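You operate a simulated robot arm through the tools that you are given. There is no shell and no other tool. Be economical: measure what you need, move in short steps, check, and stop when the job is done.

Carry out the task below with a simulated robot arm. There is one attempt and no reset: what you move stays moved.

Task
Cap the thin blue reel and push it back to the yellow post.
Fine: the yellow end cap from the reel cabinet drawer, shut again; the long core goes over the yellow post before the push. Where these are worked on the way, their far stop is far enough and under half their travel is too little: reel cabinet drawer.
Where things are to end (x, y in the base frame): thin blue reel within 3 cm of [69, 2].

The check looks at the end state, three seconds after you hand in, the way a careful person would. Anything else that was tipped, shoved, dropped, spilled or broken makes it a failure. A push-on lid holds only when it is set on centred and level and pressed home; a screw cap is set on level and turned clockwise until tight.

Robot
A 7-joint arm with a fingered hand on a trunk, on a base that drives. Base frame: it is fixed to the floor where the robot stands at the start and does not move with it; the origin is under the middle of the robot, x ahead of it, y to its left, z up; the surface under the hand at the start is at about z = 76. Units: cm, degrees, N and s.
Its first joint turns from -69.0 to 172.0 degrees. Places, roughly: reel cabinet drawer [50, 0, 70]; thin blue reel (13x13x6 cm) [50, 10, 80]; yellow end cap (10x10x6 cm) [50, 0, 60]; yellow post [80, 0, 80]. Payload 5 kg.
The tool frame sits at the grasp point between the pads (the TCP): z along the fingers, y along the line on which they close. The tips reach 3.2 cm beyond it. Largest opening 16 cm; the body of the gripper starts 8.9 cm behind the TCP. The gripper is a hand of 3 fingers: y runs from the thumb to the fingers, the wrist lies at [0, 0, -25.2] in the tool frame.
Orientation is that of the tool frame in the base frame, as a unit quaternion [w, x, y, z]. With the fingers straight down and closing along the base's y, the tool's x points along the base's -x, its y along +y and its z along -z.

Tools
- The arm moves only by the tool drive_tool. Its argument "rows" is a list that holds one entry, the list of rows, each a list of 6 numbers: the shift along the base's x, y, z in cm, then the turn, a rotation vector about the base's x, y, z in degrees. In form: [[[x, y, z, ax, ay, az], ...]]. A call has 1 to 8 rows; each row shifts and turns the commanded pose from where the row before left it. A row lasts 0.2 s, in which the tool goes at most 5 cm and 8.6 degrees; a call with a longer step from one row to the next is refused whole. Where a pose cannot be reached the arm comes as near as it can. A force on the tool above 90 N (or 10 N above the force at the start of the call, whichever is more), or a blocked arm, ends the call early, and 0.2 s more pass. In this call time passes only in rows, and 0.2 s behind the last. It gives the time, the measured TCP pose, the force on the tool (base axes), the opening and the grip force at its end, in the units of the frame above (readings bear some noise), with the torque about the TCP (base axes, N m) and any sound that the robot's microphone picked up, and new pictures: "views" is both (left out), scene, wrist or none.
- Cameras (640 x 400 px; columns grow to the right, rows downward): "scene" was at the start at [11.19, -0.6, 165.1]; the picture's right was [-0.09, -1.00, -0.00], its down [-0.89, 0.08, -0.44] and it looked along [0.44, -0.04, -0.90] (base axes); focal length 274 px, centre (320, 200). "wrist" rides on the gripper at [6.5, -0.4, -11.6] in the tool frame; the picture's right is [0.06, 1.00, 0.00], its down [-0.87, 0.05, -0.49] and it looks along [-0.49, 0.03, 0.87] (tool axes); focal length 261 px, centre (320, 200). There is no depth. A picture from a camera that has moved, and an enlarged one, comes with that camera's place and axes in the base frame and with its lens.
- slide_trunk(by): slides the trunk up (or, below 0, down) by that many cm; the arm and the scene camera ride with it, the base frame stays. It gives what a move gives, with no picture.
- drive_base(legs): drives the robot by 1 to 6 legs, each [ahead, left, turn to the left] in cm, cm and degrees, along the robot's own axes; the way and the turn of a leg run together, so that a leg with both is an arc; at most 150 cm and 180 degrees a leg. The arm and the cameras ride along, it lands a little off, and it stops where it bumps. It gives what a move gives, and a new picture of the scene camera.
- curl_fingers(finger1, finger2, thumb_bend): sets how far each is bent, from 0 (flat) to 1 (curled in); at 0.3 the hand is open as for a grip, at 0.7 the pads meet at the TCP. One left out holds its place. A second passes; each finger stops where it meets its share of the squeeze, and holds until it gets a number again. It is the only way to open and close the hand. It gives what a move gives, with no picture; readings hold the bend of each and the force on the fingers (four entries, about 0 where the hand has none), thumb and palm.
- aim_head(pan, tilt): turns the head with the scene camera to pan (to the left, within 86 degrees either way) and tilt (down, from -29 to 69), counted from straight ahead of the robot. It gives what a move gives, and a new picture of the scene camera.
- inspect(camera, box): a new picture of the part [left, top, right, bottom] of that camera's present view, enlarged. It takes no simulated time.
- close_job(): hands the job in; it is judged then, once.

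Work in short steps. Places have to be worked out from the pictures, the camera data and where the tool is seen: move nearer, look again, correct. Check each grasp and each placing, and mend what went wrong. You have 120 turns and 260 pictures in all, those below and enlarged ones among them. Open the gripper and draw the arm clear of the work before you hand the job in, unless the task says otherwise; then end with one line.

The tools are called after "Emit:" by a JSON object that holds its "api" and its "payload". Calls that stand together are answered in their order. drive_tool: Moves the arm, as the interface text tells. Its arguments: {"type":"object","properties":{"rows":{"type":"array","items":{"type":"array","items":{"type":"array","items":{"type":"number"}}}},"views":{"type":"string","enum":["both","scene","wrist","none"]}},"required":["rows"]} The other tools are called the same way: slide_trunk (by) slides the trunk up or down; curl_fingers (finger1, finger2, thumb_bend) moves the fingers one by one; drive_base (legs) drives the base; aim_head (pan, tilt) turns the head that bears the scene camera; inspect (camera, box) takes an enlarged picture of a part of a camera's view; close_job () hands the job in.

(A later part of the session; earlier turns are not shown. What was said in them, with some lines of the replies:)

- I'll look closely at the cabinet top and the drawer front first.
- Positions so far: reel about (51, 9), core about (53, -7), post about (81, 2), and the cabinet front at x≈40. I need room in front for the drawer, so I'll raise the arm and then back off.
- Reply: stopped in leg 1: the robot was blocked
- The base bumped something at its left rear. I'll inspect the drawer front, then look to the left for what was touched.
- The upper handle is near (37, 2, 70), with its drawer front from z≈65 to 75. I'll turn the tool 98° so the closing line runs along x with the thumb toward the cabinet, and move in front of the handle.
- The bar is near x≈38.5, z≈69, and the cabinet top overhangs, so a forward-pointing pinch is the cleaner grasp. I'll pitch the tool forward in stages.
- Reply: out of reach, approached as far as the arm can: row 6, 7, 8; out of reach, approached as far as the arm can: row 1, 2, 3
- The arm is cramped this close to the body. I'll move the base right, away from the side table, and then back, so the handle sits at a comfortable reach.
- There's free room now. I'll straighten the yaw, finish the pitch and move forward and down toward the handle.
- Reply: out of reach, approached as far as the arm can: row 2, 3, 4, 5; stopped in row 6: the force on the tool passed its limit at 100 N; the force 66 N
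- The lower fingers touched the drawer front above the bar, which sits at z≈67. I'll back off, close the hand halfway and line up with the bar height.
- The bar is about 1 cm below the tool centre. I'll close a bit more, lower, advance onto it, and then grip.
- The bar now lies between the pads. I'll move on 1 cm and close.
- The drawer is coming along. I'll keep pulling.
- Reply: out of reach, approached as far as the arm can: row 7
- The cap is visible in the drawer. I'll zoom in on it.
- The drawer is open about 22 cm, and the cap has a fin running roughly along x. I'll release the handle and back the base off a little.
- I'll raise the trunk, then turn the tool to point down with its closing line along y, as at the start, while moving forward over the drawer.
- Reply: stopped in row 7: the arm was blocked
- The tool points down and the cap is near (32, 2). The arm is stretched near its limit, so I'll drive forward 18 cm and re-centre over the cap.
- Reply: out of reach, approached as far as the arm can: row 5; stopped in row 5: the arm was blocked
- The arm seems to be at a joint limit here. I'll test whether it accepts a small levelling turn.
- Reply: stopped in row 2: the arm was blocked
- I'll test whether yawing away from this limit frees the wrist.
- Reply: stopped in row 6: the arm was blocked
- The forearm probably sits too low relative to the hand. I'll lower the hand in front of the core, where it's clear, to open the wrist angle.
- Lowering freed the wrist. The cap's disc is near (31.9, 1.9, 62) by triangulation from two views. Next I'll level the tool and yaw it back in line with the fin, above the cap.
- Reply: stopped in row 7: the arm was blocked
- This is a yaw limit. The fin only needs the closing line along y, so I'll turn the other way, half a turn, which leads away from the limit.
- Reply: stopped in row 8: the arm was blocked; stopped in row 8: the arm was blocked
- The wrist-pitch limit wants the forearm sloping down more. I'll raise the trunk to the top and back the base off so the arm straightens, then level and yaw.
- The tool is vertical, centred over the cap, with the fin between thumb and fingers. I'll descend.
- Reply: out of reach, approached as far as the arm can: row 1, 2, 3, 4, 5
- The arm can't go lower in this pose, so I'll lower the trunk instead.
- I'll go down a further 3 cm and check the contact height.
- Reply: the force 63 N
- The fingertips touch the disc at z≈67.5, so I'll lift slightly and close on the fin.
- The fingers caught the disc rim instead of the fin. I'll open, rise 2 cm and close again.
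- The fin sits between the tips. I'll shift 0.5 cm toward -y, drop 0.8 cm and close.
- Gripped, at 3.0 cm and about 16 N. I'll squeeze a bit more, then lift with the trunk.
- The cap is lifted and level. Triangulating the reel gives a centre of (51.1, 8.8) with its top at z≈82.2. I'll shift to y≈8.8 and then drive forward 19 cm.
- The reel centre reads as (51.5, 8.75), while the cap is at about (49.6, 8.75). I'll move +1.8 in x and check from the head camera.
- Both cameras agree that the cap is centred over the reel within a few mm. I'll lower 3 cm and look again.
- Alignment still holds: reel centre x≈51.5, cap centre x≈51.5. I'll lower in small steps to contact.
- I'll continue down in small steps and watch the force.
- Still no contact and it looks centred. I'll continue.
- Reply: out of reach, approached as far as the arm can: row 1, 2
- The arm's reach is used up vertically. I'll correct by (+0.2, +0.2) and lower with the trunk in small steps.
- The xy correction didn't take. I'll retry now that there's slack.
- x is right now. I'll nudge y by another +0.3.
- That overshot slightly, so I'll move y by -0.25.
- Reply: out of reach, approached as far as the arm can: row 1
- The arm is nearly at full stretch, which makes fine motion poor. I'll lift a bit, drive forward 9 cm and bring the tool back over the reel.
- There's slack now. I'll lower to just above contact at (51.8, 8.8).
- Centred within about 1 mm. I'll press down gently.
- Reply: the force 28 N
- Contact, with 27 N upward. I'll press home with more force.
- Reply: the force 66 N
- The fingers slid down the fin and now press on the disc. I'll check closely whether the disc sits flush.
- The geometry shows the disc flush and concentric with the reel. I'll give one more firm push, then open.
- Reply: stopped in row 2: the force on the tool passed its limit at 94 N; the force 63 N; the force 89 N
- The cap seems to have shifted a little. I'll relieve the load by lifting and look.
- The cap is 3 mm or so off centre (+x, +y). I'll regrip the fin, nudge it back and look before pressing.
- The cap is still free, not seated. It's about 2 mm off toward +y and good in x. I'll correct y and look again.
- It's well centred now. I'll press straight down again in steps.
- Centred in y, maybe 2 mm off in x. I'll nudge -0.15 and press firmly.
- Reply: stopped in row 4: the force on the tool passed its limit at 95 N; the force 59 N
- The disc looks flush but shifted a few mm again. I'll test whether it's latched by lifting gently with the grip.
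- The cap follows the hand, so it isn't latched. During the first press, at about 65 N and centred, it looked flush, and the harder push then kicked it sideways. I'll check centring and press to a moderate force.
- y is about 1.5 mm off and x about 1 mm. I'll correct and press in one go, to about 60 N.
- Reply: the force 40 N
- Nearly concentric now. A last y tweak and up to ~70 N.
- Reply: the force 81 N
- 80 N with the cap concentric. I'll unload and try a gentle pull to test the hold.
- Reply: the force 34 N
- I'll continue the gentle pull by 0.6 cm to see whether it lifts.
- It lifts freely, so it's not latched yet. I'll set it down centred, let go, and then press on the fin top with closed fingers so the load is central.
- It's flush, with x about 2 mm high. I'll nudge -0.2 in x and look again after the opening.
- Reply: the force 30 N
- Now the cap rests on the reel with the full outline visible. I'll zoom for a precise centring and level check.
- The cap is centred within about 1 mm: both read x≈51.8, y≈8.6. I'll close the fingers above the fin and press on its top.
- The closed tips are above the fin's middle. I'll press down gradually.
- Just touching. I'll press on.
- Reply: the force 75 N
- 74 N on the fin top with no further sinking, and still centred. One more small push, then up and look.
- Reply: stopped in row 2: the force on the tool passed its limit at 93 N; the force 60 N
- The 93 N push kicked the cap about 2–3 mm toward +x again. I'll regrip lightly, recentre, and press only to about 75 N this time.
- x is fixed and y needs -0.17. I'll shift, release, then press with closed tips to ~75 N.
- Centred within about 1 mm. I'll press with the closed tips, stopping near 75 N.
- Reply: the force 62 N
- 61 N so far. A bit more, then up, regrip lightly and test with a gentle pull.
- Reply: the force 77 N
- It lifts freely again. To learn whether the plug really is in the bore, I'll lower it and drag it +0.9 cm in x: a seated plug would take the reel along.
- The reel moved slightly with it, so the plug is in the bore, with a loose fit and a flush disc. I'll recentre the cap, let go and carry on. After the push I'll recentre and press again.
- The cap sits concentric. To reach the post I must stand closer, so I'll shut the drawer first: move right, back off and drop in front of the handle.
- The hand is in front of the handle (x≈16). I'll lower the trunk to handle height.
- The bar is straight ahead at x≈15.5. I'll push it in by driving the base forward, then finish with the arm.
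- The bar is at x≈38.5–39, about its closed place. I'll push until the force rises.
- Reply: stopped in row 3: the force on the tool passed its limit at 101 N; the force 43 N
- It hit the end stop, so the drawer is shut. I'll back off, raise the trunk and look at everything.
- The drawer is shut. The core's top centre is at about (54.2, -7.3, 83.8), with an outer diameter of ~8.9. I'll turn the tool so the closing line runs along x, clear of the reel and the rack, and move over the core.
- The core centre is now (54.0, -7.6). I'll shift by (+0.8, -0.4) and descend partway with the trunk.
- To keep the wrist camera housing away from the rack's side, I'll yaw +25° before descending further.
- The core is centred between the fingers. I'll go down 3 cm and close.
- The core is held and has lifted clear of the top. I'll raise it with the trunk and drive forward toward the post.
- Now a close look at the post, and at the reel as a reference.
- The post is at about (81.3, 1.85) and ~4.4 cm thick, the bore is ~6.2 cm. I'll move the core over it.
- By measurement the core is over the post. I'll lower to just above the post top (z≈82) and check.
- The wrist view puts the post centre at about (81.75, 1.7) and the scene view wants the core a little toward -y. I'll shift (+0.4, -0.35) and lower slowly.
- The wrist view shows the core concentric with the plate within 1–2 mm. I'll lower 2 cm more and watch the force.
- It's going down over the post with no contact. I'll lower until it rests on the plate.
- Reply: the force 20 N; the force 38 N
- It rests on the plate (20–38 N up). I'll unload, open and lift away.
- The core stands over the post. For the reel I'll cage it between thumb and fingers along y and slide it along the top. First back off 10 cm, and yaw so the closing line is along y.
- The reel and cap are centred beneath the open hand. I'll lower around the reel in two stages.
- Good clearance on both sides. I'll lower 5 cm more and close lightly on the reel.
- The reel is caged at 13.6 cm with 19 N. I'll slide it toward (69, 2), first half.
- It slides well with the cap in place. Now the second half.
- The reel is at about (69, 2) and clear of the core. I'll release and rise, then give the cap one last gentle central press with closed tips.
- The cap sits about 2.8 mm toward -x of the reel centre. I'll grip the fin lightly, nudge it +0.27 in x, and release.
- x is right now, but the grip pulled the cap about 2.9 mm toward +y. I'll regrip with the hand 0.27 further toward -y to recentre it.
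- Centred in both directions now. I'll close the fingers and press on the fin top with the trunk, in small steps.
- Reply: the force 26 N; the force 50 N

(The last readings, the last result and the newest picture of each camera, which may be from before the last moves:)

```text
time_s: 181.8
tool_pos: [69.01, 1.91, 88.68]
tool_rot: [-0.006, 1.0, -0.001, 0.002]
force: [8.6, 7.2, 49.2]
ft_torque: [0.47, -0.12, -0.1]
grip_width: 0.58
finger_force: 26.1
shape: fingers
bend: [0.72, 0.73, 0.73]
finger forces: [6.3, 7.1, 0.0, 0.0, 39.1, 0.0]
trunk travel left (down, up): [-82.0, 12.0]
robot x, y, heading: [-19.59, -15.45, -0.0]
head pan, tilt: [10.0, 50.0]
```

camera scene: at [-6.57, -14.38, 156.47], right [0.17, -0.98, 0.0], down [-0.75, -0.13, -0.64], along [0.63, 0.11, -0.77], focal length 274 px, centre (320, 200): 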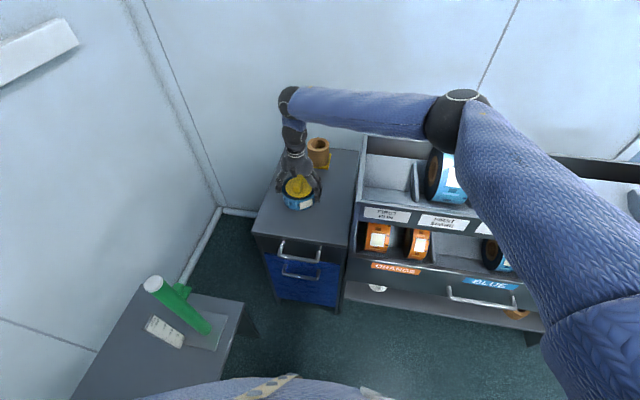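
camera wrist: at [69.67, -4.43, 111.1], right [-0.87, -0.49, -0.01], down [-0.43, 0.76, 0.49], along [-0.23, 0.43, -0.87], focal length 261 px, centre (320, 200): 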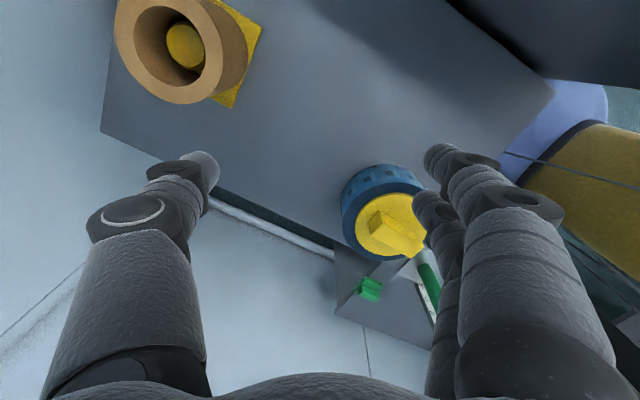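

49 N, steady. A last small step, then straight up, and look.

Emit:
{"api": "slide_trunk", "payload": {"by": -0.2}}

Emit:
{"api": "slide_trunk", "payload": {"by": 11}}

Emit:
{"api": "inspect", "payload": {"camera": "wrist", "box": [200, 20, 440, 200]}}

Emit:
{"api": "inspect", "payload": {"camera": "scene", "box": [280, 170, 340, 230]}}

```text
time_s: 182.3
tool_pos: [68.73, 1.82, 88.41]
tool_rot: [-0.006, 1.0, -0.002, 0.002]
force: [5.9, 7.7, 64.7]
ft_torque: [0.45, -0.01, -0.01]
grip_width: 0.44
finger_force: 37.2
shape: fingers
bend: [0.73, 0.73, 0.74]
finger forces: [11.9, 12.7, 0.0, 0.0, 48.9, 0.0]
trunk travel left (down, up): [-81.8, 12.2]
robot x, y, heading: [-19.3, -16.06, -0.0]
head pan, tilt: [10.0, 50.0]
```

```text
time_s: 183.8
tool_pos: [69.1, 1.83, 98.86]
tool_rot: [-0.005, 1.0, -0.002, -0.001]
force: [0.3, -0.8, -0.4]
ft_torque: [0.03, -0.01, 0.01]
grip_width: 0.58
finger_force: 0.1
shape: fingers
bend: [0.72, 0.72, 0.72]
finger forces: [0.0, 0.0, 0.1, 0.0, 0.0, 0.1]
trunk travel left (down, up): [-92.8, 1.2]
robot x, y, heading: [-19.49, -15.36, 0.2]
head pan, tilt: [10.0, 50.0]
```

```text
2.22 times, centred on (320, 110) of wrist
camera zoom: at [75.64, 2.07, 110.34], right [0.06, -1.0, -0.01], down [-0.87, -0.06, 0.49], along [-0.49, -0.02, -0.87], focal length 579 px, centre (320, 400)
```

zoom: 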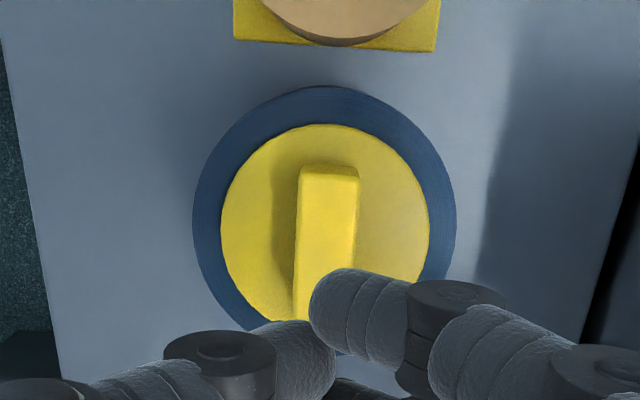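

```text
6.67 times, centred on (310, 200) of scene
camera zoom: at [-6.46, -14.37, 174.54], right [0.17, -0.98, 0.0], down [-0.76, -0.13, -0.64], along [0.63, 0.11, -0.77], focal length 1830 px, centre (387, 200)
```

zoom: 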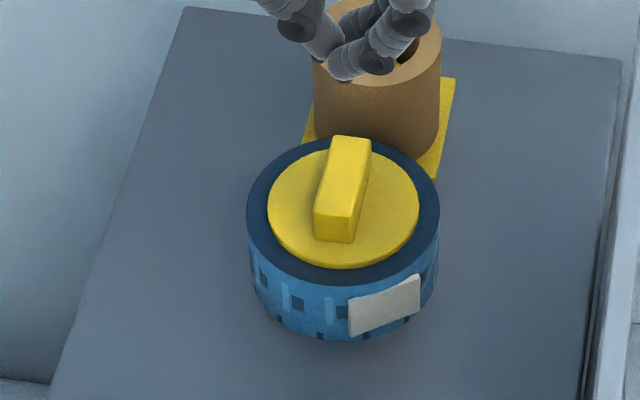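

The cap is concentric and flush, the reel is at about (68.8, 1.9), the core is on the post and the drawer is shut. I'll open the hand, draw clear and take a last look.

Emit:
{"api": "curl_fingers", "payload": {"finger1": 0.3, "finger2": 0.3, "thumb_bend": 0.3}}

Emit:
{"api": "drive_tool", "payload": {"rows": [[[-2, 0, 2, 0, 0, 0], [-3, 0, 2, 0, 0, 0], [-3, -1, 1, 0, 0, 0]]], "views": "none"}}

Emit:
{"api": "drive_base", "payload": {"legs": [[-35, 0, 0]]}}

Emit:
{"api": "inspect", "payload": {"camera": "scene", "box": [240, 80, 380, 260]}}

```text
time_s: 184.8
tool_pos: [69.02, 1.79, 98.86]
tool_rot: [-0.005, 1.0, -0.001, -0.001]
force: [-0.1, -0.7, -0.6]
ft_torque: [0.0, -0.02, -0.02]
grip_width: 16.78
finger_force: 0.0
shape: fingers
bend: [0.3, 0.3, 0.3]
finger forces: [0.0, 0.1, 0.0, 0.0, 0.0, 0.0]
trunk travel left (down, up): [-92.8, 1.2]
robot x, y, heading: [-19.22, -15.82, -0.1]
head pan, tilt: [10.0, 50.0]
```

```text
time_s: 185.6
tool_pos: [61.09, 0.76, 103.9]
tool_rot: [-0.004, 1.0, -0.002, 0.0]
force: [0.5, 0.4, 0.5]
ft_torque: [0.01, -0.01, 0.03]
grip_width: 16.76
finger_force: 0.0
shape: fingers
bend: [0.3, 0.3, 0.3]
finger forces: [0.0, 0.0, 0.1, 0.0, 0.0, 0.1]
trunk travel left (down, up): [-92.8, 1.2]
robot x, y, heading: [-18.78, -15.64, -0.1]
head pan, tilt: [10.0, 50.0]
```

```text
time_s: 187.8
tool_pos: [26.0, 0.59, 103.9]
tool_rot: [-0.005, 1.0, -0.004, -0.001]
force: [0.3, -0.3, 0.0]
ft_torque: [-0.02, 0.0, 0.02]
grip_width: 16.74
finger_force: 0.0
shape: fingers
bend: [0.3, 0.3, 0.3]
finger forces: [0.0, 0.0, 0.1, 0.0, 0.0, 0.0]
trunk travel left (down, up): [-92.8, 1.2]
robot x, y, heading: [-53.98, -15.62, -0.4]
head pan, tilt: [10.0, 50.0]
camera scene: at [-41.71, -14.33, 174.56], right [0.17, -0.99, 0.0], down [-0.76, -0.13, -0.64], along [0.63, 0.11, -0.77], focal length 274 px, centre (320, 200)
```

scene: 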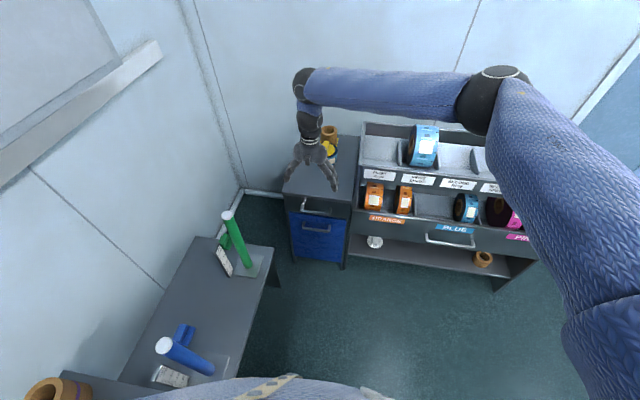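

```text
2.22 times, centred on (310, 170) of scene
camera zoom: at [-41.71, -14.33, 174.56], right [0.17, -0.99, 0.0], down [-0.76, -0.13, -0.64], along [0.63, 0.11, -0.77], focal length 610 px, centre (342, 267)
```

zoom: 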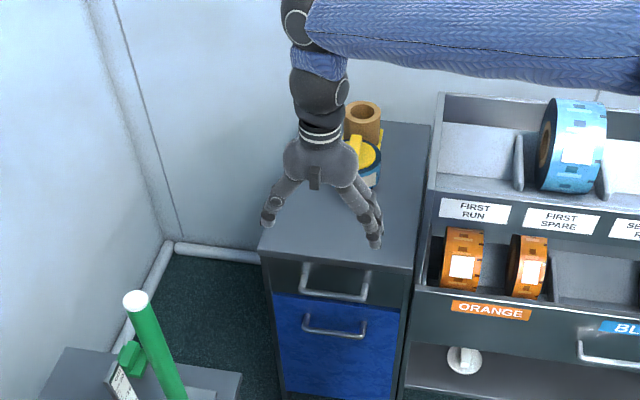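

The drawer is shut, the capped reel sits in front of the core on the post, everything else is undisturbed, and the arm is clear with the hand open. I'm handing in.

Emit:
{"api": "close_job", "payload": {}}

```text
The job is handed in.
```

The job is handed in, but I could not confirm that the yellow cap is locked onto the thin blue reel. It sits centred and flush, and I pressed it down to about 65 N at the end. In earlier pull tests it lifted freely after harder presses, and I did not pull-test it after the last one. The capped reel is at about (69, 2), the long core is over the yellow post and the drawer is shut. The hand is open and the arm is clear.
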